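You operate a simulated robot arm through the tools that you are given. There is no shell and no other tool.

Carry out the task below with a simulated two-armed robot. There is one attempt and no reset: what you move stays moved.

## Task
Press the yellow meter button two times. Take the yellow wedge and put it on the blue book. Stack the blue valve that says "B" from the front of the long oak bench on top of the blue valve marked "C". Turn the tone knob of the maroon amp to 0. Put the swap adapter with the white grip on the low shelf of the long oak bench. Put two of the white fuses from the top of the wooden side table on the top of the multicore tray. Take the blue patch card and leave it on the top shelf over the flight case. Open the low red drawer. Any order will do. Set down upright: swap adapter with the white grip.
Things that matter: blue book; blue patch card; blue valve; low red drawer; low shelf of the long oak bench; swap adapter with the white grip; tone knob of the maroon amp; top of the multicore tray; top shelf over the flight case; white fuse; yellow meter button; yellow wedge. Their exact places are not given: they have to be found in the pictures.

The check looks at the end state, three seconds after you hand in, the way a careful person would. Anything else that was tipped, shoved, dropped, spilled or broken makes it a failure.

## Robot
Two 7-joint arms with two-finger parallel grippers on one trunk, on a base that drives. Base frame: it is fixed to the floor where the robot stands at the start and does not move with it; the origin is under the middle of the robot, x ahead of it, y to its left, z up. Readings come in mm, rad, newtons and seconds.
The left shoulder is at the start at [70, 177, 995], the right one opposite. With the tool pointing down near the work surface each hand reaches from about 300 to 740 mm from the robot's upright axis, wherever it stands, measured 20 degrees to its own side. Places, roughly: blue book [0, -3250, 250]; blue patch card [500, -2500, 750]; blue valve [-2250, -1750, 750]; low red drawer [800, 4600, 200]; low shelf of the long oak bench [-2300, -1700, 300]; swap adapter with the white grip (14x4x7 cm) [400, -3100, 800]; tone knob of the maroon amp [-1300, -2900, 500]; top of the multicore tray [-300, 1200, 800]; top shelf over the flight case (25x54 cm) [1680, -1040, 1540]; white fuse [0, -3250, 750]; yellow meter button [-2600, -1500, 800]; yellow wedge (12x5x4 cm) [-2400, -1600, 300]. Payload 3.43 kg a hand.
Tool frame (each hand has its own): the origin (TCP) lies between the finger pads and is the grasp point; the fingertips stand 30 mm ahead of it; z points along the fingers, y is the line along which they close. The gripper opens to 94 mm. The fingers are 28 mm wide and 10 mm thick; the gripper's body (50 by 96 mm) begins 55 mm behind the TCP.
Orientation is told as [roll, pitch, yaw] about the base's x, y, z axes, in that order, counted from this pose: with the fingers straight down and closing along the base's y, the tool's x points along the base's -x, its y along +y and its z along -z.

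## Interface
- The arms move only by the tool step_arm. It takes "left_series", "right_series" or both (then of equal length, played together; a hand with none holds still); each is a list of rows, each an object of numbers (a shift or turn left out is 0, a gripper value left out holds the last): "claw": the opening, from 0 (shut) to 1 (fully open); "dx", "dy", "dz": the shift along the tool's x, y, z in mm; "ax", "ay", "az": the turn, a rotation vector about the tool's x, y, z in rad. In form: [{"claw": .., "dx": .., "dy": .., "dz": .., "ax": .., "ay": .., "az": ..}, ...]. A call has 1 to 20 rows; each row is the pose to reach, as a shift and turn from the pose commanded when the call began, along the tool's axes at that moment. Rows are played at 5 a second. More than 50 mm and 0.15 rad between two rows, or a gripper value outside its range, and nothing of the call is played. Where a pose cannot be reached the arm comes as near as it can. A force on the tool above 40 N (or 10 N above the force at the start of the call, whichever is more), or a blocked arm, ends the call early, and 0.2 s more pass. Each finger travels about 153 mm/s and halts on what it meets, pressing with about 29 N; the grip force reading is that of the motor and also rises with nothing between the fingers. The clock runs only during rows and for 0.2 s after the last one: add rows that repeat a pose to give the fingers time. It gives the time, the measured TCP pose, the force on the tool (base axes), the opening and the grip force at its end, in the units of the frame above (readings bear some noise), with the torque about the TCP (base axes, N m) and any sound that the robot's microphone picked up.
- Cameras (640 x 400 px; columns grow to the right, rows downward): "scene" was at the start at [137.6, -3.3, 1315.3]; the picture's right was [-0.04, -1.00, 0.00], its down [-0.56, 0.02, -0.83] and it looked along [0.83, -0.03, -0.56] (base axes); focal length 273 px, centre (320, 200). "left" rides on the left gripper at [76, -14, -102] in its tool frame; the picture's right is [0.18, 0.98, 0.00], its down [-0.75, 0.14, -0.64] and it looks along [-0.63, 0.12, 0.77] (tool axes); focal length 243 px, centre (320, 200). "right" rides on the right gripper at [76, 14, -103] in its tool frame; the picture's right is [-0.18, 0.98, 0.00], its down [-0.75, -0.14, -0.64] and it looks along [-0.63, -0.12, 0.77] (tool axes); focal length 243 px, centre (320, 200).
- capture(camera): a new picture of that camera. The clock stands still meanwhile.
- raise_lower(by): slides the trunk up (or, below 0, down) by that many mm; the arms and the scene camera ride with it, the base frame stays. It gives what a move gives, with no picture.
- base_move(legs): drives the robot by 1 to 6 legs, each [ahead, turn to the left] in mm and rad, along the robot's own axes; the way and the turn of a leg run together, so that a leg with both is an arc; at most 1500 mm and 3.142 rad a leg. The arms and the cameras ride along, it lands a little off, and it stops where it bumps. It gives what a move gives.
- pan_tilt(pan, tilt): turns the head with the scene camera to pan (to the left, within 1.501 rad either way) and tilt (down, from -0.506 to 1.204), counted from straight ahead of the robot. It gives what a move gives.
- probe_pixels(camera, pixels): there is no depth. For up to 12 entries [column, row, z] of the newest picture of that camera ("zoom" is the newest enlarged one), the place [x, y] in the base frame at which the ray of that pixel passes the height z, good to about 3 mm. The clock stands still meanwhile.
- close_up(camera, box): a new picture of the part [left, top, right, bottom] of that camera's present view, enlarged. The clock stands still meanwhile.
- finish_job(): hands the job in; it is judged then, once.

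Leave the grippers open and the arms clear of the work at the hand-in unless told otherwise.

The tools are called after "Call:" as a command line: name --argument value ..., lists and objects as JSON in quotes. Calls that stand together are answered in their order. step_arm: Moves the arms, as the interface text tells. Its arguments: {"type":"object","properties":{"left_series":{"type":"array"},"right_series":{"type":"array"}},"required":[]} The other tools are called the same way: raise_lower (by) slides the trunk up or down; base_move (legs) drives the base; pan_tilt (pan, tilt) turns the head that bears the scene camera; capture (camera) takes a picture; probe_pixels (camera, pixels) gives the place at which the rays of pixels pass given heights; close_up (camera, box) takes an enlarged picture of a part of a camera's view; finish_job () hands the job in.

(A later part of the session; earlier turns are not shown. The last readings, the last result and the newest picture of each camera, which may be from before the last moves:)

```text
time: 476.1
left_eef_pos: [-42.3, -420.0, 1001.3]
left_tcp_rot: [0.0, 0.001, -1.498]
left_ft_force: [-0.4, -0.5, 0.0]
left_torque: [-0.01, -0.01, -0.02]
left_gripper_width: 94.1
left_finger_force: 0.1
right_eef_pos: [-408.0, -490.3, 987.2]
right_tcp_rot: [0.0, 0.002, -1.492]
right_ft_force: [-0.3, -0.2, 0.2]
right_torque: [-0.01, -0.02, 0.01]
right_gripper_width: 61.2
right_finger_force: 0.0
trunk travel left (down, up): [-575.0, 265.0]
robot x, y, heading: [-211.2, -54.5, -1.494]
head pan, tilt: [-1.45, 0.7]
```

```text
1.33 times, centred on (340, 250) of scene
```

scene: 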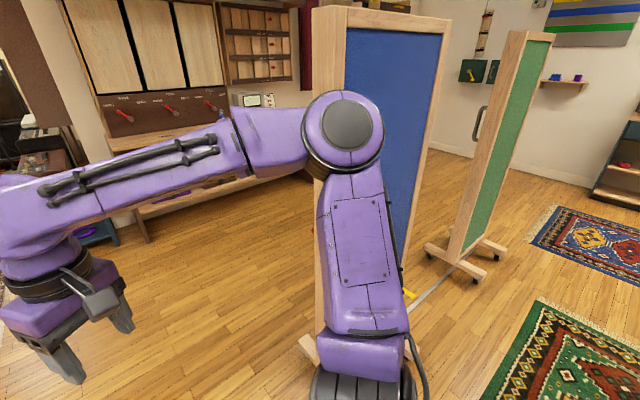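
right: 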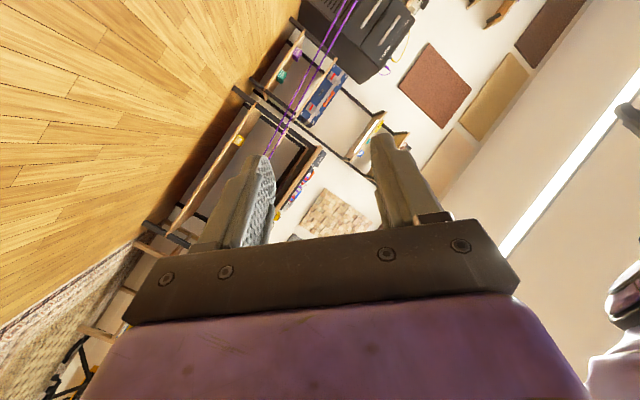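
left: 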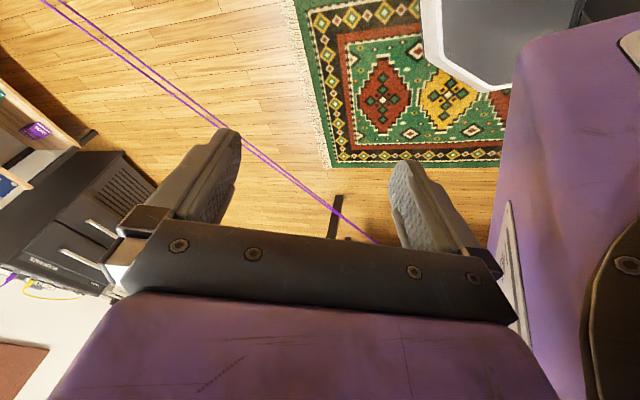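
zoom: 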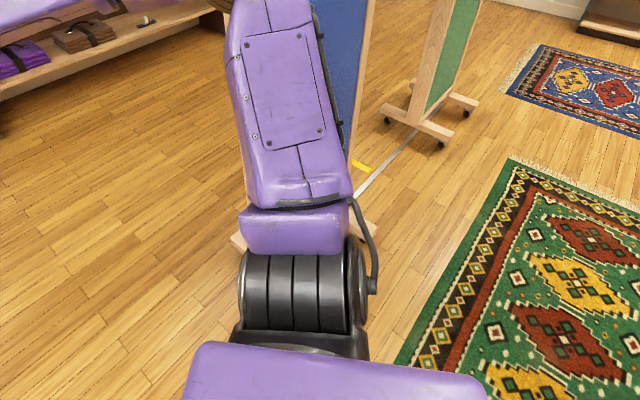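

I need a like-for-like comparison: I'll go to the earlier viewpoint (-661,-893) by a safe path (south first, then west) and compare the picture.

Call:
base_move --legs '[[850, 0], [0, -1.64], [510, 0], [0, 0.285]]'

Call:
pan_tilt --pan -0.3 --tilt 0.7

Call:
capture --camera "scene"

```text
time: 488.1
left_eef_pos: [-984.5, -1127.1, 1000.7]
left_tcp_rot: [-0.001, 0.0, -2.866]
left_ft_force: [0.5, 0.9, -0.6]
left_torque: [-0.01, -0.04, 0.03]
left_gripper_width: 93.9
left_finger_force: 0.0
right_eef_pos: [-1124.9, -783.7, 987.4]
right_tcp_rot: [-0.001, 0.001, -2.862]
right_ft_force: [0.2, 0.7, 0.1]
right_torque: [-0.01, 0.03, -0.01]
right_gripper_width: 61.0
right_finger_force: 0.1
trunk travel left (down, up): [-575.0, 265.0]
robot x, y, heading: [-657.3, -883.4, -2.861]
head pan, tilt: [-1.45, 0.7]
```

```text
time: 489.4
left_eef_pos: [-985.2, -1125.4, 1000.7]
left_tcp_rot: [-0.001, 0.0, -2.867]
left_ft_force: [0.0, -0.1, -0.6]
left_torque: [0.01, 0.0, 0.0]
left_gripper_width: 94.1
left_finger_force: 0.1
right_eef_pos: [-1125.3, -782.9, 987.3]
right_tcp_rot: [0.0, 0.001, -2.859]
right_ft_force: [-0.4, -0.9, 0.8]
right_torque: [-0.01, 0.0, -0.02]
right_gripper_width: 61.2
right_finger_force: 0.0
trunk travel left (down, up): [-575.0, 265.0]
robot x, y, heading: [-658.2, -889.6, -2.864]
head pan, tilt: [-0.3, 0.7]
```

```text
taken
```

scene: 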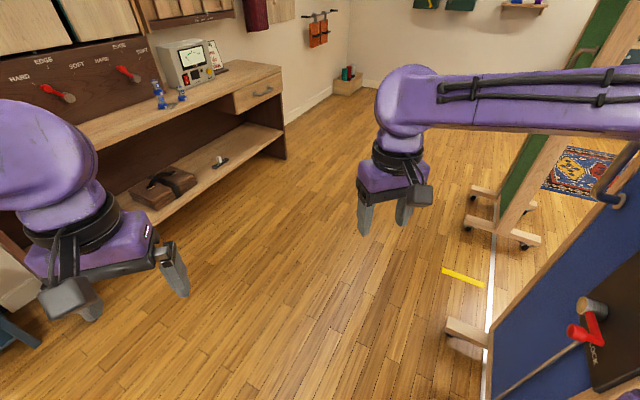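

The panel is exactly where it was (all features shifted by the same ~5 px as the heading difference). Good. Now on to the blue card: driving to the table's left end.

Call:
base_move --legs '[[0, 1.57], [1500, 0], [180, 0], [0, 0.944]]'

Call:
pan_tilt --pan 0.2 --tilt 0.7

Call:
capture --camera "scene"

```text
time: 504.2
left_eef_pos: [220.8, -2479.6, 999.5]
left_tcp_rot: [-0.001, -0.001, -0.33]
left_ft_force: [-0.2, -0.7, 0.1]
left_torque: [0.0, -0.01, 0.0]
left_gripper_width: 93.9
left_finger_force: 0.0
right_eef_pos: [139.6, -2842.3, 986.3]
right_tcp_rot: [-0.001, 0.001, -0.324]
right_ft_force: [-0.3, 0.5, -0.6]
right_torque: [-0.01, 0.03, 0.01]
right_gripper_width: 61.0
right_finger_force: 0.0
trunk travel left (down, up): [-575.0, 265.0]
robot x, y, heading: [-188.1, -2489.8, -0.326]
head pan, tilt: [-0.3, 0.7]
```

```text
time: 505.2
left_eef_pos: [220.6, -2480.2, 999.7]
left_tcp_rot: [0.0, 0.0, -0.332]
left_ft_force: [0.6, 0.3, 0.0]
left_torque: [-0.01, -0.02, -0.02]
left_gripper_width: 93.8
left_finger_force: 0.0
right_eef_pos: [139.8, -2842.5, 987.2]
right_tcp_rot: [-0.002, 0.001, -0.324]
right_ft_force: [0.1, 0.8, 0.2]
right_torque: [0.02, 0.0, -0.04]
right_gripper_width: 61.3
right_finger_force: 0.0
trunk travel left (down, up): [-575.0, 265.0]
robot x, y, heading: [-183.3, -2486.1, -0.323]
head pan, tilt: [0.201, 0.7]
```

```text
taken
```

scene: 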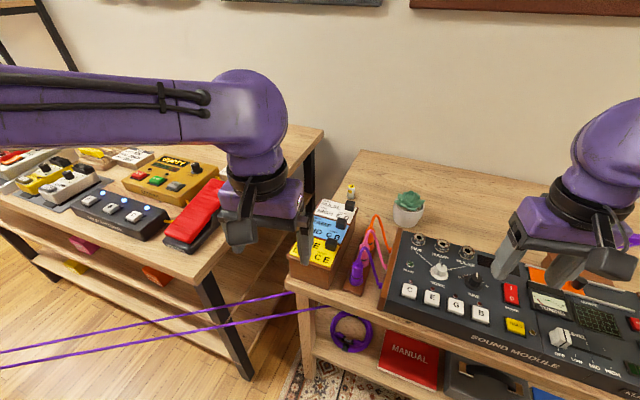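

Call:
step_arm --left_series '[{"dx": 40, "dz": -30}, {"dx": 80, "dz": -60}, {"dx": 100, "dy": 30, "dz": -60}, {"dx": 100, "dy": 60, "dz": -60}]'

Call:
close_up --camera "scene" --box '[270, 170, 400, 300]'

Call:
capture --camera "left"

Call:
capture --camera "scene"

```text
time: 506.2
left_eef_pos: [144.0, -2388.9, 1061.2]
left_tcp_rot: [-0.002, 0.0, -0.332]
left_ft_force: [-0.2, 0.9, 0.4]
left_torque: [0.02, -0.02, 0.0]
left_gripper_width: 93.9
left_finger_force: 0.0
right_eef_pos: [139.9, -2842.4, 986.7]
right_tcp_rot: [-0.002, 0.002, -0.324]
right_ft_force: [0.3, 0.1, 0.0]
right_torque: [0.03, 0.04, 0.03]
right_gripper_width: 61.1
right_finger_force: 0.0
trunk travel left (down, up): [-575.0, 265.0]
robot x, y, heading: [-182.3, -2488.3, -0.329]
head pan, tilt: [0.201, 0.7]
```

```text
3.08 times, centred on (335, 235) of scene
```

zoom: 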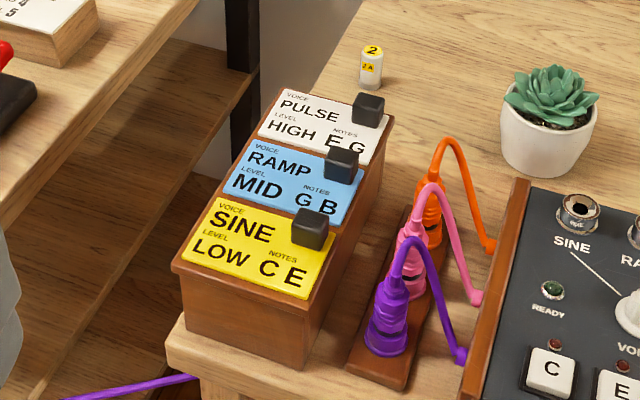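

```text
taken
```

left: 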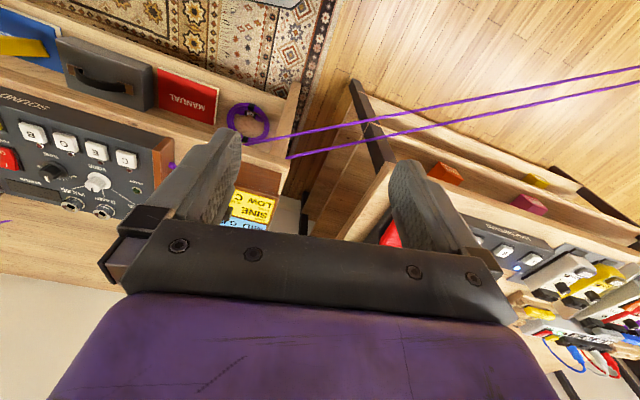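

```text
taken
```

scene: 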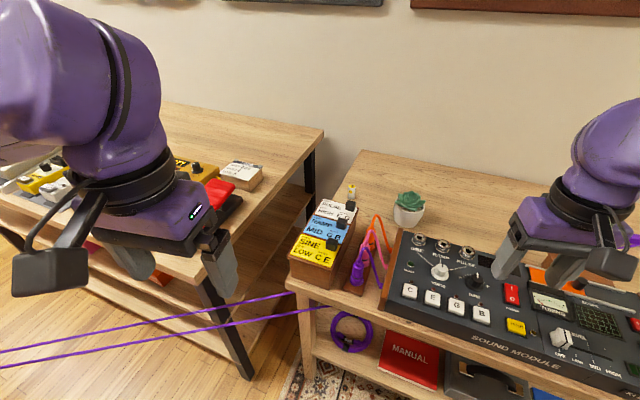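

Blue card "RAMP": black cube handle at zoom (342,163). Probing card corners and handle at likely heights.

Call:
close_up --camera "scene" --box '[270, 170, 400, 300]'

Call:
probe_pixels --camera "zoom" --pixels '[[251, 142, 820], [222, 192, 820], [345, 230, 820], [363, 178, 820], [343, 155, 845], [343, 155, 830], [185, 330, 738], [305, 365, 738], [173, 265, 820], [305, 300, 820]]'

```text
3.08 times, centred on (335, 235) of scene
```

zoom: 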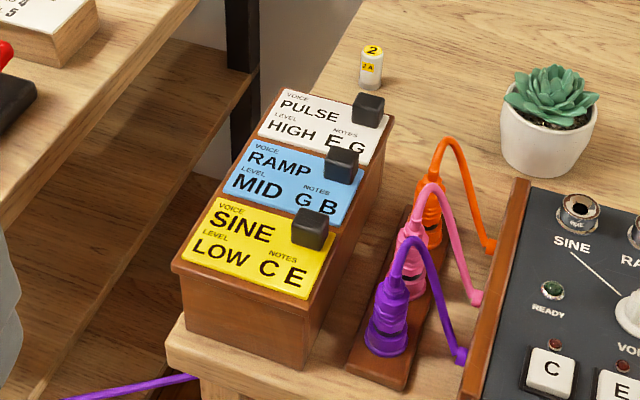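

```text
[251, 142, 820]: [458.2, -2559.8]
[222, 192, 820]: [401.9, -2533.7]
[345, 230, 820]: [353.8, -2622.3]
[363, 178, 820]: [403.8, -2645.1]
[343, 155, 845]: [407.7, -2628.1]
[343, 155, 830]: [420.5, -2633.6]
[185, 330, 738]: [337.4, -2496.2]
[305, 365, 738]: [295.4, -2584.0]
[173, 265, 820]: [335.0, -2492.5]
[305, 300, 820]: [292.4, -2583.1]
```

Box top is z = 820. Blue card centre (404,-2590); handle ≈ (406,-2628), top ≈ 847. Turning 0.2 rad right for a better left-hand approach, then moving above the handle with a 0.6 rad tilt.

Call:
base_move --legs '[[0, -0.2]]'

Call:
step_arm --left_series '[{"claw": 0.65, "dx": -36, "dy": -3, "dz": 5, "ay": -0.07}, {"dx": -73, "dy": -6, "dz": 15, "ay": -0.15}, {"dx": -110, "dy": -9, "dz": 30, "ay": -0.22}, {"dx": -146, "dy": -12, "dz": 45, "ay": -0.3}, {"dx": -183, "dy": -15, "dz": 65, "ay": -0.37}, {"dx": -219, "dy": -18, "dz": 85, "ay": -0.45}, {"dx": -255, "dy": -20, "dz": 110, "ay": -0.52}, {"dx": -285, "dy": -22, "dz": 135, "ay": -0.6}, {"dx": -285, "dy": -22, "dz": 135, "ay": -0.6}]'

Call:
capture --camera "left"

Call:
capture --camera "scene"

```text
time: 507.3
left_eef_pos: [156.9, -2458.5, 1060.5]
left_tcp_rot: [0.0, 0.0, -0.534]
left_ft_force: [-0.7, 0.4, -0.4]
left_torque: [0.05, 0.01, 0.0]
left_gripper_width: 94.1
left_finger_force: 0.1
right_eef_pos: [63.6, -2900.1, 986.5]
right_tcp_rot: [-0.002, 0.002, -0.524]
right_ft_force: [0.4, 0.1, -0.3]
right_torque: [0.01, 0.04, 0.0]
right_gripper_width: 61.2
right_finger_force: 0.1
trunk travel left (down, up): [-575.0, 265.0]
robot x, y, heading: [-187.0, -2488.4, -0.529]
head pan, tilt: [0.201, 0.7]
```

```text
time: 509.3
left_eef_pos: [390.3, -2621.3, 925.6]
left_tcp_rot: [0.0, -0.604, -0.532]
left_ft_force: [-0.1, 1.0, -0.2]
left_torque: [-0.01, -0.01, -0.01]
left_gripper_width: 61.1
left_finger_force: 0.1
right_eef_pos: [63.6, -2899.2, 986.8]
right_tcp_rot: [-0.002, 0.002, -0.524]
right_ft_force: [0.0, -0.6, -0.1]
right_torque: [0.01, -0.01, 0.01]
right_gripper_width: 60.9
right_finger_force: 0.0
trunk travel left (down, up): [-575.0, 265.0]
robot x, y, heading: [-188.1, -2489.8, -0.53]
head pan, tilt: [0.201, 0.7]
```

```text
taken
```

left: 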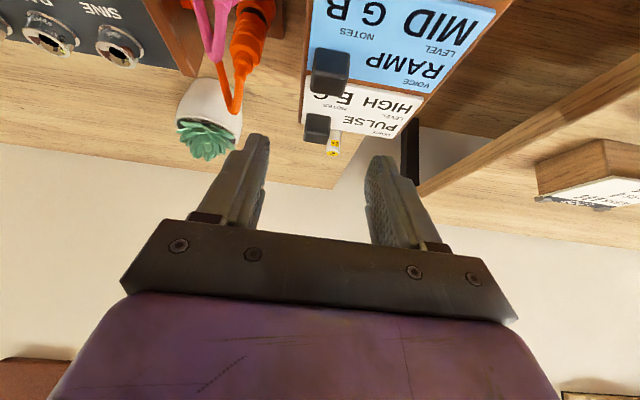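

```text
taken
```

scene: 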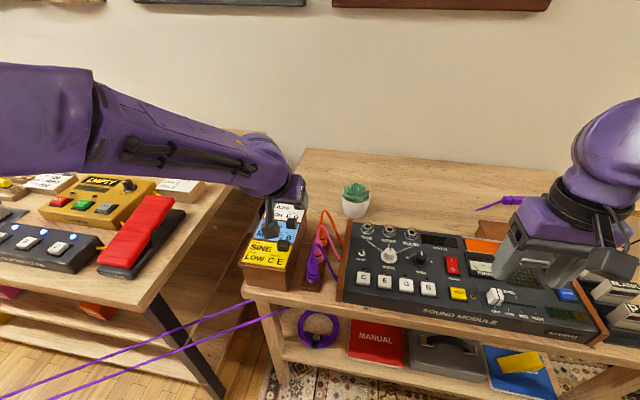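

The handle is where expected (2 mm left, 17 mm forward). Narrowing the opening to 42 mm to keep clear of the orange plug, then descending.

Call:
step_arm --left_series '[{"claw": 0.45, "dx": -6, "dy": 2, "dz": 4}, {"claw": 0.45, "dx": 12, "dy": 2, "dz": 30}, {"dx": 25, "dy": 2, "dz": 48}, {"dx": 32.8, "dy": 2, "dz": 60}, {"dx": 32.8, "dy": 2, "dz": 60}]'

Call:
capture --camera "left"

Call:
close_up --camera "scene" --box '[220, 170, 360, 290]'

```text
time: 510.5
left_eef_pos: [398.2, -2623.2, 861.2]
left_tcp_rot: [0.0, -0.607, -0.533]
left_ft_force: [3.3, -1.1, 17.0]
left_torque: [0.25, -0.38, -0.08]
left_gripper_width: 42.4
left_finger_force: 0.2
right_eef_pos: [62.2, -2900.6, 988.0]
right_tcp_rot: [0.0, 0.0, -0.526]
right_ft_force: [-0.1, 0.2, 0.0]
right_torque: [-0.02, 0.0, -0.05]
right_gripper_width: 60.8
right_finger_force: 0.0
trunk travel left (down, up): [-575.0, 265.0]
robot x, y, heading: [-184.7, -2493.1, -0.524]
head pan, tilt: [0.201, 0.7]
```

```text
taken
```

left: 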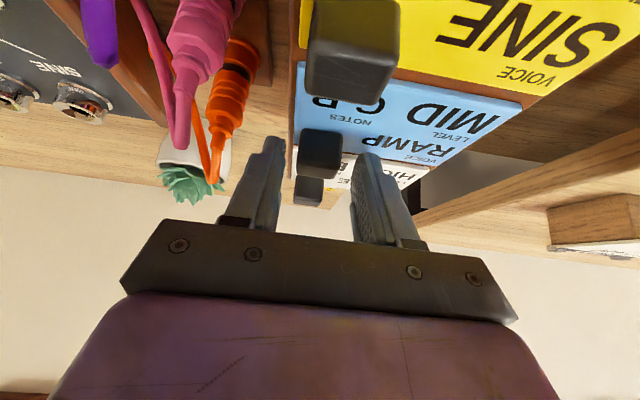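

```text
3.33 times, centred on (290, 230) of scene
```

zoom: 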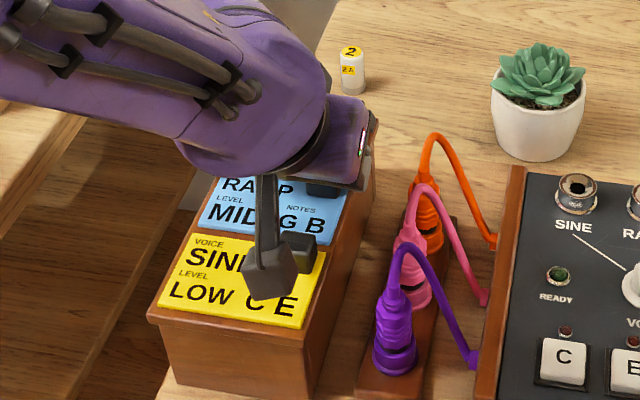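

Fingertips press lightly on the card (17 N). Raising 4 mm and moving back 8 mm to centre on the cube, then gripping.

Call:
step_arm --left_series '[{"claw": 0.45, "dx": -2.3, "dz": -3.3}, {"dx": 4.3, "dz": -7.8}, {"dx": 4.3, "dz": -7.8}]'

Call:
step_arm --left_series '[{"claw": 0.3}, {"claw": 0}, {"claw": 0}, {"claw": 0}, {"claw": 0}]'

Call:
capture --camera "left"

```text
time: 511.3
left_eef_pos: [390.2, -2617.5, 861.8]
left_tcp_rot: [-0.001, -0.598, -0.53]
left_ft_force: [-0.5, 1.1, 1.4]
left_torque: [0.02, -0.04, 0.06]
left_gripper_width: 42.2
left_finger_force: 0.1
right_eef_pos: [63.8, -2902.0, 987.0]
right_tcp_rot: [-0.002, 0.002, -0.525]
right_ft_force: [1.0, 0.1, 0.2]
right_torque: [-0.01, 0.01, 0.04]
right_gripper_width: 61.0
right_finger_force: 0.0
trunk travel left (down, up): [-575.0, 265.0]
robot x, y, heading: [-184.0, -2490.7, -0.523]
head pan, tilt: [0.201, 0.7]
```

```text
time: 512.5
left_eef_pos: [391.7, -2618.6, 862.6]
left_tcp_rot: [0.001, -0.599, -0.532]
left_ft_force: [0.0, -0.2, 0.7]
left_torque: [-0.02, 0.01, 0.01]
left_gripper_width: 22.6
left_finger_force: 28.9
right_eef_pos: [64.3, -2900.6, 986.8]
right_tcp_rot: [-0.002, 0.002, -0.526]
right_ft_force: [-0.7, -1.1, 0.6]
right_torque: [0.01, -0.02, 0.01]
right_gripper_width: 61.4
right_finger_force: 0.1
trunk travel left (down, up): [-575.0, 265.0]
robot x, y, heading: [-182.7, -2489.7, -0.524]
head pan, tilt: [0.201, 0.7]
```

```text
taken
```

left: 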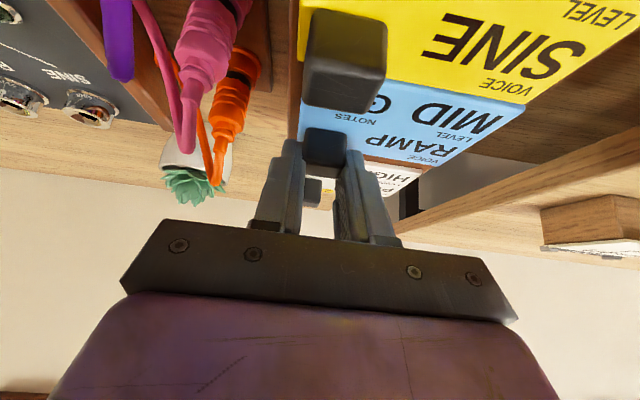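

Gripped at 22.6 mm. Lifting slowly 20 mm and checking.

Call:
step_arm --left_series '[{"claw": 0, "dx": -2.8, "dz": -4.1}, {"dx": -5.7, "dz": -8.3}, {"dx": -11.3, "dz": -16.5}, {"dx": -11.3, "dz": -16.5}]'

Call:
capture --camera "left"

Call:
close_up --camera "scene" --box '[220, 170, 360, 290]'

```text
time: 513.5
left_eef_pos: [391.4, -2619.6, 881.2]
left_tcp_rot: [-0.001, -0.6, -0.534]
left_ft_force: [0.5, 0.1, -0.1]
left_torque: [0.03, 0.02, 0.04]
left_gripper_width: 22.6
left_finger_force: 29.3
right_eef_pos: [63.9, -2900.4, 986.5]
right_tcp_rot: [-0.002, 0.002, -0.523]
right_ft_force: [0.0, 0.0, -0.8]
right_torque: [0.02, 0.02, 0.03]
right_gripper_width: 61.4
right_finger_force: 0.1
trunk travel left (down, up): [-575.0, 265.0]
robot x, y, heading: [-186.2, -2494.2, -0.525]
head pan, tilt: [0.201, 0.7]
```

```text
taken
```

left: 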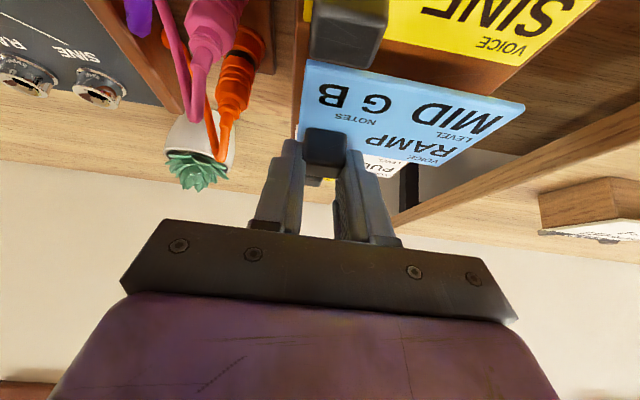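

```text
3.33 times, centred on (290, 230) of scene
```

zoom: 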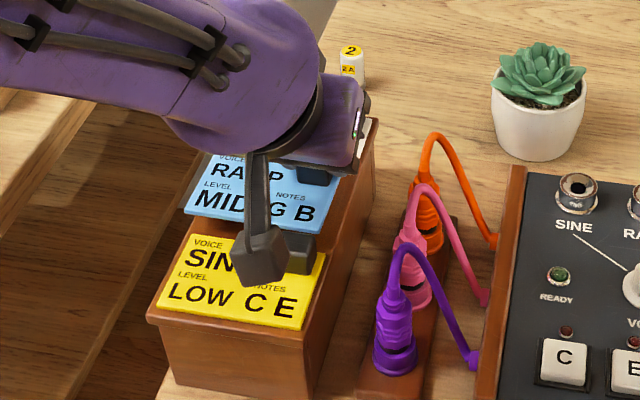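

The blue card is off its holder, level. Lifting 130 mm more and pulling back 90 mm.

Call:
step_arm --left_series '[{"claw": 0, "dx": -22, "dz": -32}, {"dx": -45, "dz": -66}, {"dx": -67, "dz": -99}, {"dx": -73, "dz": -107}, {"dx": -40, "dz": -130}, {"dx": 0, "dz": -158}, {"dx": 0, "dz": -158}]'

Call:
capture --camera "left"

```text
time: 515.1
left_eef_pos: [314.5, -2574.6, 1011.6]
left_tcp_rot: [0.003, -0.601, -0.532]
left_ft_force: [0.5, -0.3, 0.6]
left_torque: [0.01, 0.01, 0.01]
left_gripper_width: 22.7
left_finger_force: 29.2
right_eef_pos: [64.1, -2902.4, 986.2]
right_tcp_rot: [0.0, 0.005, -0.526]
right_ft_force: [0.1, -0.6, -0.2]
right_torque: [0.06, 0.01, 0.02]
right_gripper_width: 61.2
right_finger_force: 0.1
trunk travel left (down, up): [-575.0, 265.0]
robot x, y, heading: [-184.9, -2494.3, -0.524]
head pan, tilt: [0.201, 0.7]
```

```text
taken
```

left: 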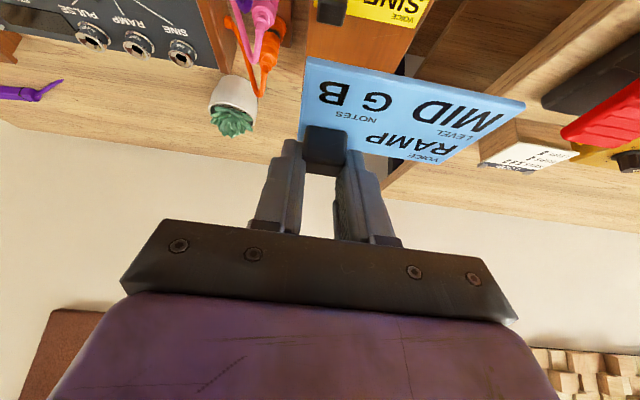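

Card held level. Backing off 200 mm, then driving north along the corridor (x ≈ -260), staying well clear of the panel this time.

Call:
base_move --legs '[[-150, 0], [0, 2.1]]'

Call:
base_move --legs '[[1500, 0], [550, 0]]'

Call:
pan_tilt --pan 0.3 --tilt 0.5

Call:
capture --camera "scene"

```text
time: 521.4
left_eef_pos: [-482.8, -1937.9, 1012.2]
left_tcp_rot: [-0.001, -0.6, 1.543]
left_ft_force: [0.6, 0.0, -0.4]
left_torque: [0.0, 0.01, 0.01]
left_gripper_width: 22.9
left_finger_force: 28.3
right_eef_pos: [-75.7, -2001.3, 987.1]
right_tcp_rot: [-0.002, 0.001, 1.55]
right_ft_force: [-0.4, -0.8, -0.8]
right_torque: [0.01, 0.0, 0.0]
right_gripper_width: 61.0
right_finger_force: 0.0
trunk travel left (down, up): [-575.0, 265.0]
robot x, y, heading: [-311.0, -2419.6, 1.55]
head pan, tilt: [0.201, 0.7]
```

```text
time: 531.7
left_eef_pos: [-449.3, 118.1, 1010.9]
left_tcp_rot: [0.001, -0.6, 1.551]
left_ft_force: [0.1, -0.3, 0.1]
left_torque: [0.0, -0.01, -0.01]
left_gripper_width: 22.8
left_finger_force: 29.6
right_eef_pos: [-41.0, 59.5, 986.4]
right_tcp_rot: [-0.002, 0.002, 1.559]
right_ft_force: [-0.3, 0.2, 0.6]
right_torque: [-0.03, 0.0, -0.01]
right_gripper_width: 60.9
right_finger_force: 0.0
trunk travel left (down, up): [-575.0, 265.0]
robot x, y, heading: [-277.1, -358.7, 1.552]
head pan, tilt: [0.201, 0.7]
```

```text
time: 532.4
left_eef_pos: [-449.3, 119.3, 1012.4]
left_tcp_rot: [0.001, -0.601, 1.551]
left_ft_force: [-0.3, 0.0, -0.6]
left_torque: [0.02, -0.01, -0.03]
left_gripper_width: 22.6
left_finger_force: 29.3
right_eef_pos: [-41.0, 60.1, 988.1]
right_tcp_rot: [-0.003, 0.003, 1.557]
right_ft_force: [0.0, -0.4, 0.3]
right_torque: [0.01, 0.0, 0.02]
right_gripper_width: 60.8
right_finger_force: 0.0
trunk travel left (down, up): [-575.0, 265.0]
robot x, y, heading: [-275.3, -357.0, 1.552]
head pan, tilt: [0.3, 0.499]
```

```text
taken
```

scene: 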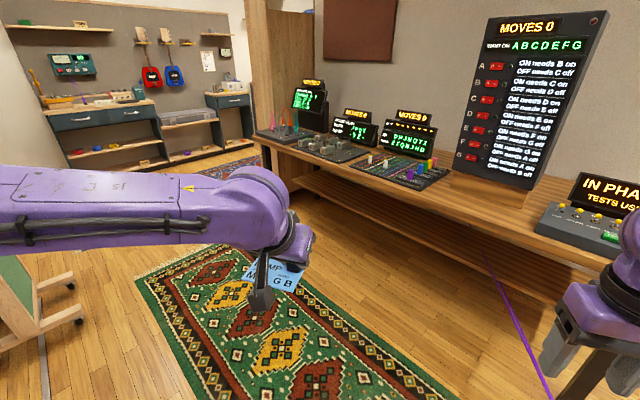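

Continuing north 600 mm, then turning along the table toward the northwest.

Call:
base_move --legs '[[600, 0], [0, 1.09]]'

Call:
pan_tilt --pan 0.0 --tilt 0.5

Call:
capture --camera "scene"

```text
time: 538.5
left_eef_pos: [-768.6, 310.6, 1011.9]
left_tcp_rot: [-0.002, -0.6, 2.633]
left_ft_force: [0.6, -0.1, 0.0]
left_torque: [0.04, -0.01, 0.01]
left_gripper_width: 22.7
left_finger_force: 29.3
right_eef_pos: [-526.0, 643.9, 987.1]
right_tcp_rot: [-0.001, 0.002, 2.639]
right_ft_force: [-0.6, -0.9, 0.2]
right_torque: [-0.01, 0.03, -0.03]
right_gripper_width: 60.9
right_finger_force: 0.0
trunk travel left (down, up): [-575.0, 265.0]
robot x, y, heading: [-270.1, 239.7, 2.636]
head pan, tilt: [0.3, 0.499]
```

```text
time: 539.3
left_eef_pos: [-769.0, 312.2, 1012.8]
left_tcp_rot: [-0.001, -0.6, 2.633]
left_ft_force: [0.0, 0.2, 0.4]
left_torque: [0.0, -0.01, 0.0]
left_gripper_width: 22.5
left_finger_force: 28.9
right_eef_pos: [-526.1, 643.6, 985.4]
right_tcp_rot: [-0.003, 0.001, 2.638]
right_ft_force: [-0.7, -0.8, -0.5]
right_torque: [0.0, -0.01, 0.0]
right_gripper_width: 61.2
right_finger_force: 0.1
trunk travel left (down, up): [-575.0, 265.0]
robot x, y, heading: [-266.3, 238.6, 2.636]
head pan, tilt: [0.0, 0.499]
```

```text
taken
```

scene: 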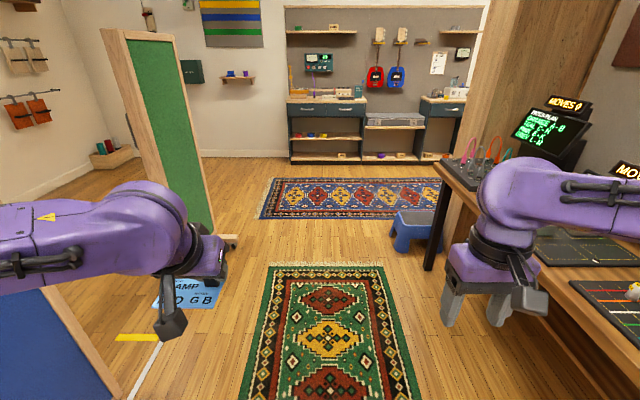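

The lane between the panels and table is clear. Driving 1900 mm along it.

Call:
base_move --legs '[[1500, 0], [450, 0]]'

Call:
pan_tilt --pan -1.0 --tilt 0.3

Call:
capture --camera "scene"

Call:
pan_tilt --pan -0.3 --tilt 0.3

Call:
capture --camera "scene"

```text
time: 549.0
left_eef_pos: [-2470.0, 1249.1, 1012.0]
left_tcp_rot: [0.0, -0.6, 2.632]
left_ft_force: [0.7, -0.8, 0.0]
left_torque: [0.03, 0.01, 0.03]
left_gripper_width: 22.6
left_finger_force: 28.9
right_eef_pos: [-2226.6, 1581.6, 986.2]
right_tcp_rot: [-0.001, 0.002, 2.638]
right_ft_force: [-0.5, 0.9, -0.2]
right_torque: [0.01, 0.0, -0.04]
right_gripper_width: 61.3
right_finger_force: 0.1
trunk travel left (down, up): [-575.0, 265.0]
robot x, y, heading: [-1968.3, 1178.6, 2.637]
head pan, tilt: [0.0, 0.499]
```

```text
time: 550.3
left_eef_pos: [-2470.4, 1249.5, 1011.4]
left_tcp_rot: [0.0, -0.6, 2.632]
left_ft_force: [0.0, -0.2, 0.0]
left_torque: [0.01, 0.0, -0.01]
left_gripper_width: 22.8
left_finger_force: 29.3
right_eef_pos: [-2226.2, 1580.0, 987.5]
right_tcp_rot: [-0.002, 0.002, 2.639]
right_ft_force: [0.1, 0.0, -0.3]
right_torque: [0.03, 0.01, 0.02]
right_gripper_width: 61.3
right_finger_force: 0.2
trunk travel left (down, up): [-575.0, 265.0]
robot x, y, heading: [-1967.0, 1179.8, 2.635]
head pan, tilt: [-1.0, 0.3]
```

```text
taken
```

scene: 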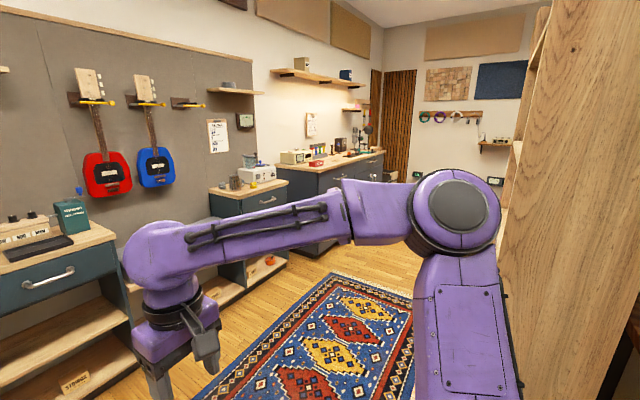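

```text
time: 551.3
left_eef_pos: [-2470.4, 1248.0, 1011.6]
left_tcp_rot: [-0.001, -0.601, 2.631]
left_ft_force: [0.0, 0.6, -0.2]
left_torque: [0.02, 0.01, 0.01]
left_gripper_width: 22.8
left_finger_force: 28.8
right_eef_pos: [-2225.0, 1581.6, 986.4]
right_tcp_rot: [-0.003, 0.001, 2.638]
right_ft_force: [0.2, 0.5, -0.1]
right_torque: [0.0, 0.02, 0.0]
right_gripper_width: 61.2
right_finger_force: 0.1
trunk travel left (down, up): [-575.0, 265.0]
robot x, y, heading: [-1967.3, 1176.9, 2.637]
head pan, tilt: [-0.3, 0.3]
```

```text
taken
```

scene: 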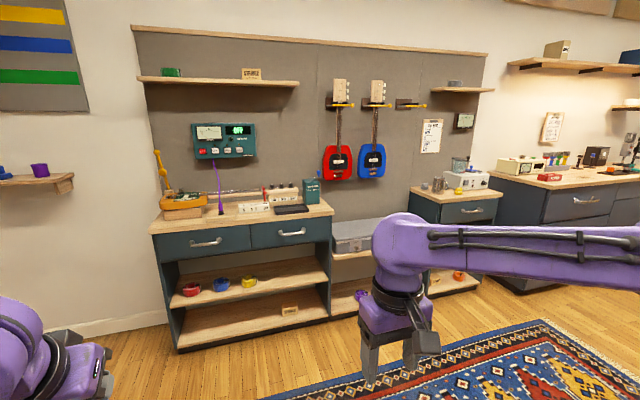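

There is an aisle to the north. Turning to face it and looking.

Call:
base_move --legs '[[0, -1.1]]'

Call:
pan_tilt --pan 0.0 --tilt 0.45

Call:
capture --camera "scene"

Call:
probe_pixels --camera "scene" --pixels '[[320, 150, 0], [320, 200, 0], [420, 200, 0], [460, 250, 0], [250, 200, 0], [200, 250, 0]]'

```text
time: 554.5
left_eef_pos: [-2131.1, 1657.4, 1012.5]
left_tcp_rot: [0.001, -0.602, 1.534]
left_ft_force: [-0.4, -0.2, -0.7]
left_torque: [0.0, 0.01, -0.01]
left_gripper_width: 22.8
left_finger_force: 29.3
right_eef_pos: [-1723.8, 1591.4, 986.3]
right_tcp_rot: [-0.002, 0.001, 1.541]
right_ft_force: [0.5, -0.1, -0.1]
right_torque: [-0.03, 0.02, 0.01]
right_gripper_width: 61.5
right_finger_force: 0.0
trunk travel left (down, up): [-575.0, 265.0]
robot x, y, heading: [-1967.0, 1176.8, 1.54]
head pan, tilt: [-0.3, 0.3]
```

```text
time: 555.3
left_eef_pos: [-2132.3, 1657.8, 1012.1]
left_tcp_rot: [0.001, -0.599, 1.532]
left_ft_force: [0.0, -0.2, -0.1]
left_torque: [-0.02, 0.02, -0.01]
left_gripper_width: 22.6
left_finger_force: 29.0
right_eef_pos: [-1724.6, 1590.9, 986.8]
right_tcp_rot: [-0.002, 0.005, 1.539]
right_ft_force: [0.6, 0.3, 0.1]
right_torque: [-0.03, 0.01, 0.02]
right_gripper_width: 61.2
right_finger_force: 0.0
trunk travel left (down, up): [-575.0, 265.0]
robot x, y, heading: [-1967.1, 1178.9, 1.535]
head pan, tilt: [0.0, 0.45]
```

```text
taken
```

scene: 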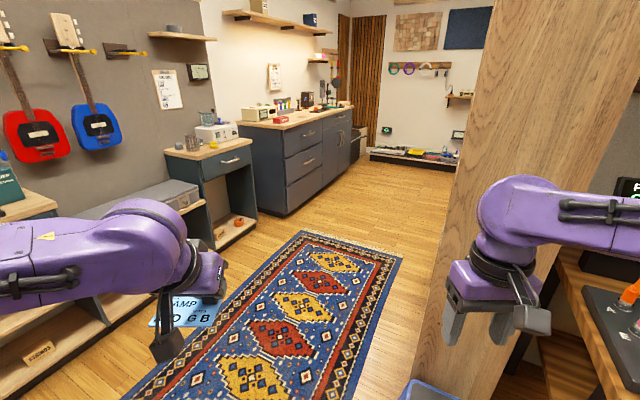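

```text
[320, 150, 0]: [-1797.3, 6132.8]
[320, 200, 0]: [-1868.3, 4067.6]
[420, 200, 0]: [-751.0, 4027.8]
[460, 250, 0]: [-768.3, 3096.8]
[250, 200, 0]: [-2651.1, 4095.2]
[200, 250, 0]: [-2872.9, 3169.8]
```

The aisle runs at yaw ≈ 1.07 with the cabinet on the right. Shifting left into its middle, then driving north along it.

Call:
base_move --legs '[[0, 1.107], [600, 0], [0, -1.571], [1500, 0]]'

Call:
pan_tilt --pan -0.5 --tilt 0.4

Call:
capture --camera "scene"

Call:
pan_tilt --pan -1.3 --tilt 0.4

Call:
capture --camera "scene"

```text
time: 572.4
left_eef_pos: [-1754.5, 3306.5, 1011.3]
left_tcp_rot: [0.001, -0.6, 1.101]
left_ft_force: [1.1, 0.5, -0.9]
left_torque: [0.0, -0.03, -0.02]
left_gripper_width: 22.7
left_finger_force: 29.2
right_eef_pos: [-1413.0, 3075.6, 987.2]
right_tcp_rot: [0.0, 0.004, 1.108]
right_ft_force: [0.7, -0.2, 1.1]
right_torque: [0.02, 0.02, 0.04]
right_gripper_width: 61.2
right_finger_force: 0.1
trunk travel left (down, up): [-575.0, 265.0]
robot x, y, heading: [-1806.8, 2804.4, 1.104]
head pan, tilt: [0.0, 0.45]
```

```text
time: 573.3
left_eef_pos: [-1754.5, 3305.9, 1011.4]
left_tcp_rot: [0.0, -0.599, 1.1]
left_ft_force: [0.2, 0.0, -0.1]
left_torque: [-0.01, -0.06, -0.03]
left_gripper_width: 22.8
left_finger_force: 29.0
right_eef_pos: [-1411.0, 3075.2, 988.1]
right_tcp_rot: [-0.002, 0.003, 1.109]
right_ft_force: [-0.2, -0.1, 0.1]
right_torque: [0.02, 0.01, 0.05]
right_gripper_width: 61.3
right_finger_force: 0.0
trunk travel left (down, up): [-575.0, 265.0]
robot x, y, heading: [-1805.2, 2802.4, 1.105]
head pan, tilt: [-0.499, 0.4]
```

```text
taken
```

scene: 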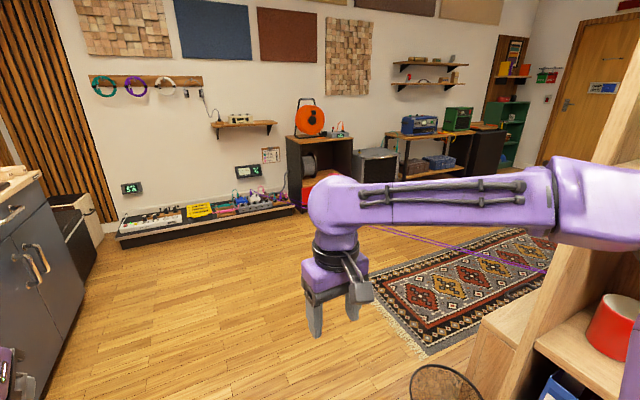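

```text
time: 574.4
left_eef_pos: [-1753.5, 3306.0, 1012.2]
left_tcp_rot: [0.0, -0.6, 1.101]
left_ft_force: [-0.2, -0.2, -0.6]
left_torque: [0.03, -0.03, 0.02]
left_gripper_width: 23.1
left_finger_force: 29.2
right_eef_pos: [-1413.1, 3074.9, 985.9]
right_tcp_rot: [-0.003, 0.004, 1.109]
right_ft_force: [0.1, -0.2, 0.8]
right_torque: [-0.03, 0.02, 0.0]
right_gripper_width: 60.9
right_finger_force: 0.1
trunk travel left (down, up): [-575.0, 265.0]
robot x, y, heading: [-1809.4, 2797.3, 1.108]
head pan, tilt: [-1.3, 0.4]
```

```text
taken
```

scene: 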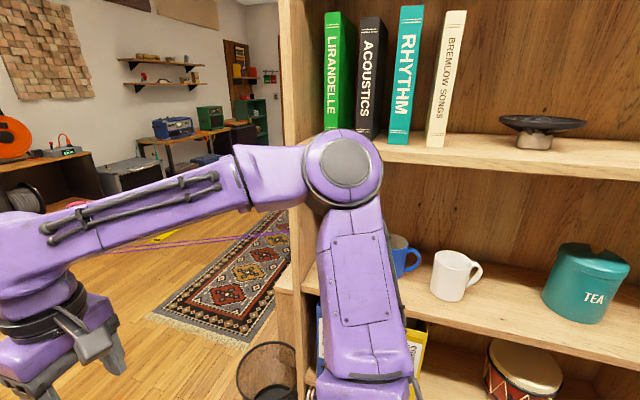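

Another purple cable seems to cross ahead. Zooming on it.

Call:
pan_tilt --pan -0.6 --tilt 0.4

Call:
close_up --camera "scene" --box '[320, 80, 640, 280]'

Call:
close_up --camera "scene" --box '[160, 60, 420, 260]'

```text
time: 575.5
left_eef_pos: [-1753.6, 3306.3, 1012.1]
left_tcp_rot: [0.0, -0.601, 1.101]
left_ft_force: [-0.6, 0.4, 0.4]
left_torque: [-0.03, -0.03, 0.0]
left_gripper_width: 22.6
left_finger_force: 29.1
right_eef_pos: [-1413.3, 3076.0, 988.2]
right_tcp_rot: [-0.001, 0.002, 1.107]
right_ft_force: [0.3, -0.2, -0.5]
right_torque: [-0.01, 0.02, 0.04]
right_gripper_width: 61.2
right_finger_force: 0.1
trunk travel left (down, up): [-575.0, 265.0]
robot x, y, heading: [-1808.8, 2800.3, 1.107]
head pan, tilt: [-0.6, 0.4]
```

```text
2.00 times, centred on (480, 180) of scene
```

zoom: 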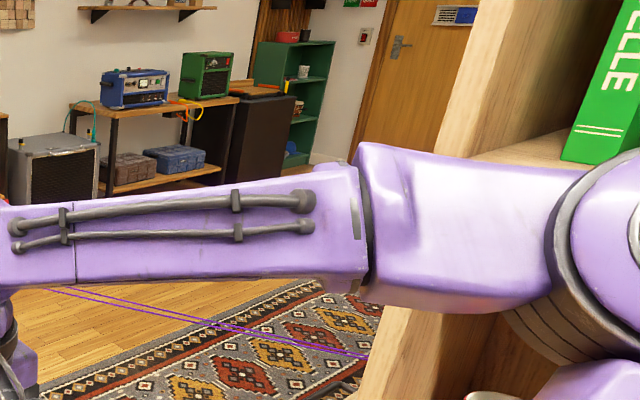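

```text
2.00 times, centred on (290, 160) of scene
```

zoom: 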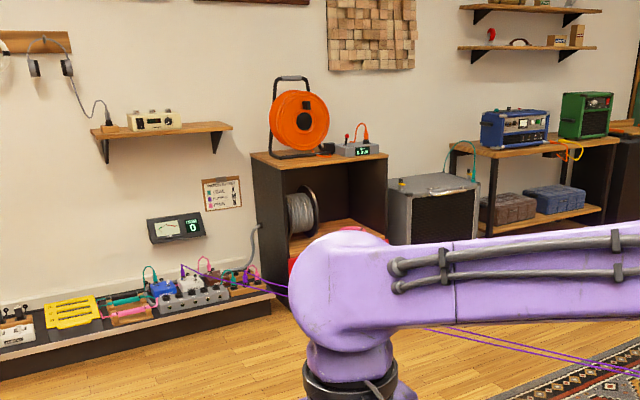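

Call:
capture --camera "scene"

Call:
probe_pixels --camera "scene" --pixels '[[370, 226, 0], [370, 226, 200], [370, 226, 400], [500, 256, 0], [500, 256, 200], [500, 256, 400], [500, 256, 500], [340, 220, 200], [280, 196, 150], [250, 192, 100], [290, 185, 200]]'

```text
taken
```

scene: 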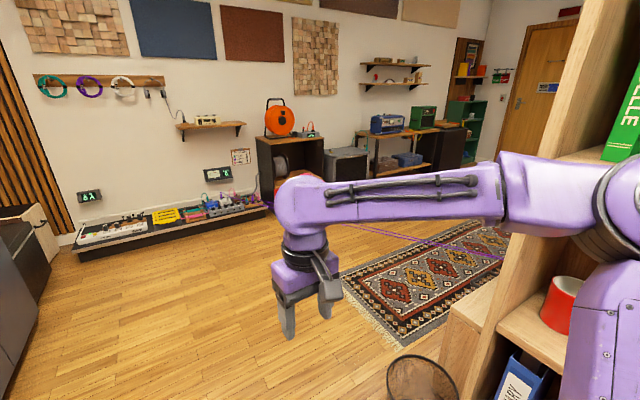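

```text
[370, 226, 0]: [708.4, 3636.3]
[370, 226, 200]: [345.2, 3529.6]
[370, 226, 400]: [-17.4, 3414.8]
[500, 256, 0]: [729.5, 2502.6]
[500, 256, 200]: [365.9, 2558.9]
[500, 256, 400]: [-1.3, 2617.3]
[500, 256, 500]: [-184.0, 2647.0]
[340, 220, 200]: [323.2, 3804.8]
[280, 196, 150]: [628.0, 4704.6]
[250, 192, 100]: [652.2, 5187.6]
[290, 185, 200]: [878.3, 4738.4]
```

The line is one long purple cable running through/under the partition to the far pedalboard, so most likely just a visual strand; I'll treat it carefully. The red drawer is in the cabinet below the orange reel. Driving further up the aisle and looking closer.

Call:
base_move --legs '[[750, 0], [0, -0.75]]'

Call:
pan_tilt --pan 0.0 --tilt 0.4

Call:
capture --camera "scene"

Call:
close_up --camera "scene" --box '[180, 60, 460, 260]'

```text
time: 581.5
left_eef_pos: [-1090.0, 3809.3, 1012.0]
left_tcp_rot: [0.0, -0.601, 0.356]
left_ft_force: [0.5, 0.1, -0.7]
left_torque: [-0.02, -0.01, -0.01]
left_gripper_width: 22.8
left_finger_force: 28.5
right_eef_pos: [-996.8, 3409.1, 987.4]
right_tcp_rot: [-0.001, 0.003, 0.361]
right_ft_force: [0.3, -0.1, -0.7]
right_torque: [-0.01, -0.03, 0.01]
right_gripper_width: 61.0
right_finger_force: 0.2
trunk travel left (down, up): [-575.0, 265.0]
robot x, y, heading: [-1468.9, 3473.9, 0.36]
head pan, tilt: [-0.6, 0.4]
```

```text
time: 582.5
left_eef_pos: [-1090.2, 3810.0, 1012.5]
left_tcp_rot: [0.0, -0.601, 0.356]
left_ft_force: [0.1, -0.2, -0.3]
left_torque: [0.0, -0.03, -0.02]
left_gripper_width: 22.9
left_finger_force: 29.0
right_eef_pos: [-996.4, 3407.3, 986.9]
right_tcp_rot: [-0.001, 0.004, 0.362]
right_ft_force: [-0.1, 0.6, 0.0]
right_torque: [0.0, 0.03, -0.03]
right_gripper_width: 61.0
right_finger_force: 0.0
trunk travel left (down, up): [-575.0, 265.0]
robot x, y, heading: [-1469.8, 3472.5, 0.366]
head pan, tilt: [0.0, 0.4]
```

```text
taken
```

scene: 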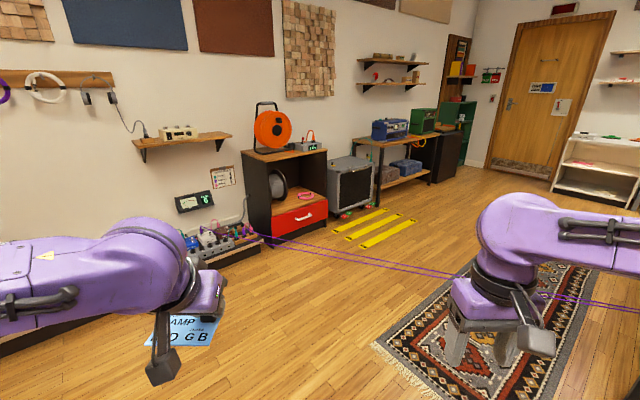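

```text
2.00 times, centred on (320, 160) of scene
```

zoom: 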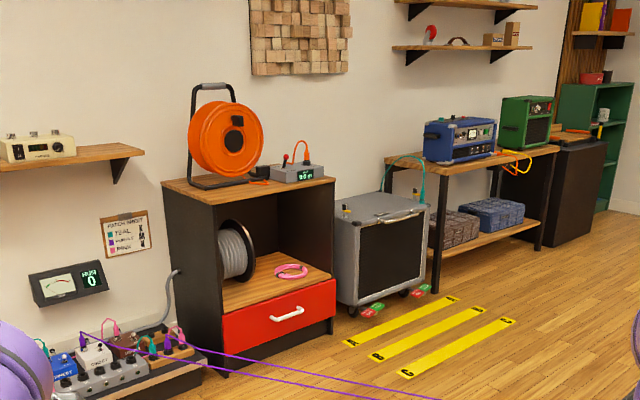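

The red drawer with a white handle is in the cabinet under the orange reel. Probing its pose.

Call:
probe_pixels --camera "scene" --pixels '[[268, 246, 0], [328, 221, 0], [273, 243, 50], [328, 217, 50], [302, 217, 200], [302, 217, 170], [296, 218, 200], [308, 214, 200], [243, 150, 550], [327, 149, 550]]'

```text
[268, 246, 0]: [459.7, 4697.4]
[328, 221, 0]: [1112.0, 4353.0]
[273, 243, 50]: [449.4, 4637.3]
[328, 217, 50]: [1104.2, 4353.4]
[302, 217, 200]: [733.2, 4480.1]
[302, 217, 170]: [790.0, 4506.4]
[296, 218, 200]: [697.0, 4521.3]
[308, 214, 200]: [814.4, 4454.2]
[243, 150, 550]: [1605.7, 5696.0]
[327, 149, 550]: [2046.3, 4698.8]
```

Front face runs at -0.486, handle ≈ (770,4497,180). I'll approach to (200,3880) facing 1.085 and observe whether the strands are affected.

Call:
base_move --legs '[[0, -0.12], [1500, 0], [150, 0], [0, 0.84]]'

Call:
pan_tilt --pan -0.2 --tilt 0.8

Call:
capture --camera "scene"

```text
time: 593.8
left_eef_pos: [202.8, 4389.2, 1011.9]
left_tcp_rot: [0.0, -0.601, 1.09]
left_ft_force: [-0.6, 0.3, 0.2]
left_torque: [-0.02, 0.01, 0.02]
left_gripper_width: 22.4
left_finger_force: 29.0
right_eef_pos: [540.5, 4154.6, 985.6]
right_tcp_rot: [-0.003, 0.004, 1.097]
right_ft_force: [-0.9, 0.0, -0.3]
right_torque: [0.02, 0.05, 0.0]
right_gripper_width: 61.2
right_finger_force: 0.1
trunk travel left (down, up): [-575.0, 265.0]
robot x, y, heading: [143.0, 3884.5, 1.093]
head pan, tilt: [0.0, 0.4]
```

```text
time: 594.6
left_eef_pos: [200.6, 4389.8, 1011.1]
left_tcp_rot: [0.0, -0.601, 1.088]
left_ft_force: [-0.5, -0.2, -0.2]
left_torque: [0.03, -0.02, 0.02]
left_gripper_width: 22.9
left_finger_force: 29.5
right_eef_pos: [540.1, 4153.8, 988.1]
right_tcp_rot: [-0.001, 0.002, 1.097]
right_ft_force: [0.3, 0.0, 1.2]
right_torque: [-0.01, -0.03, -0.03]
right_gripper_width: 61.2
right_finger_force: 0.1
trunk travel left (down, up): [-575.0, 265.0]
robot x, y, heading: [144.4, 3888.2, 1.092]
head pan, tilt: [-0.201, 0.799]
```

```text
taken
```

scene: 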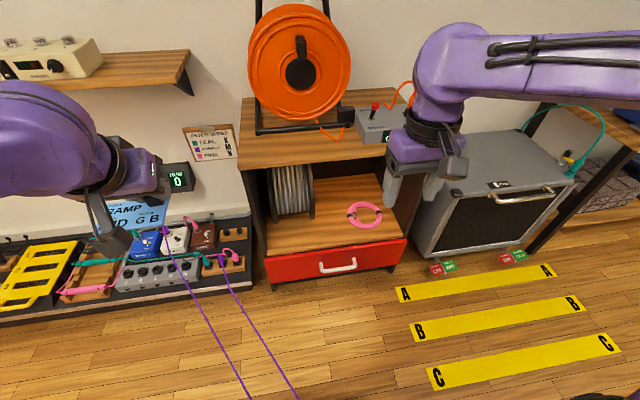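

No bump. The strands run straight beneath. Probing the drawer handle at (338,266).

Call:
close_up --camera "scene" --box '[250, 220, 430, 300]'

Call:
probe_pixels --camera "scene" --pixels '[[338, 271, 150], [338, 271, 180], [338, 271, 200], [272, 288, 50], [400, 270, 50], [268, 258, 250], [406, 240, 250], [320, 268, 180], [356, 262, 180]]'

```text
3.56 times, centred on (340, 260) of scene
```

zoom: 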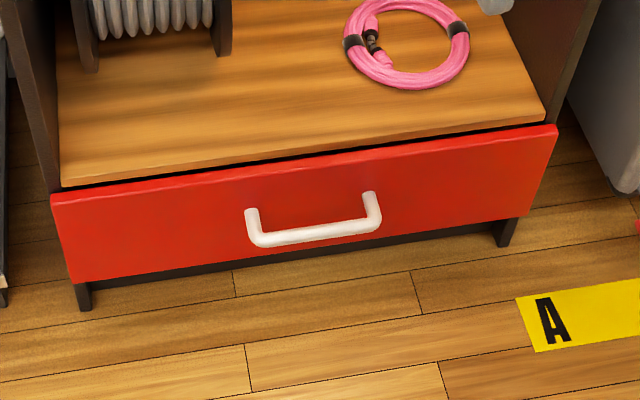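

```text
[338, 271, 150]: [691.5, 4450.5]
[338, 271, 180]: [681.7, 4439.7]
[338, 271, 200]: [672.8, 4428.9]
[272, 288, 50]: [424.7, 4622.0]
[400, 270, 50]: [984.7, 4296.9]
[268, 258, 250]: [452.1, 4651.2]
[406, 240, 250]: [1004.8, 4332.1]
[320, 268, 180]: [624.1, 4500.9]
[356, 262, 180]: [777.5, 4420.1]
```

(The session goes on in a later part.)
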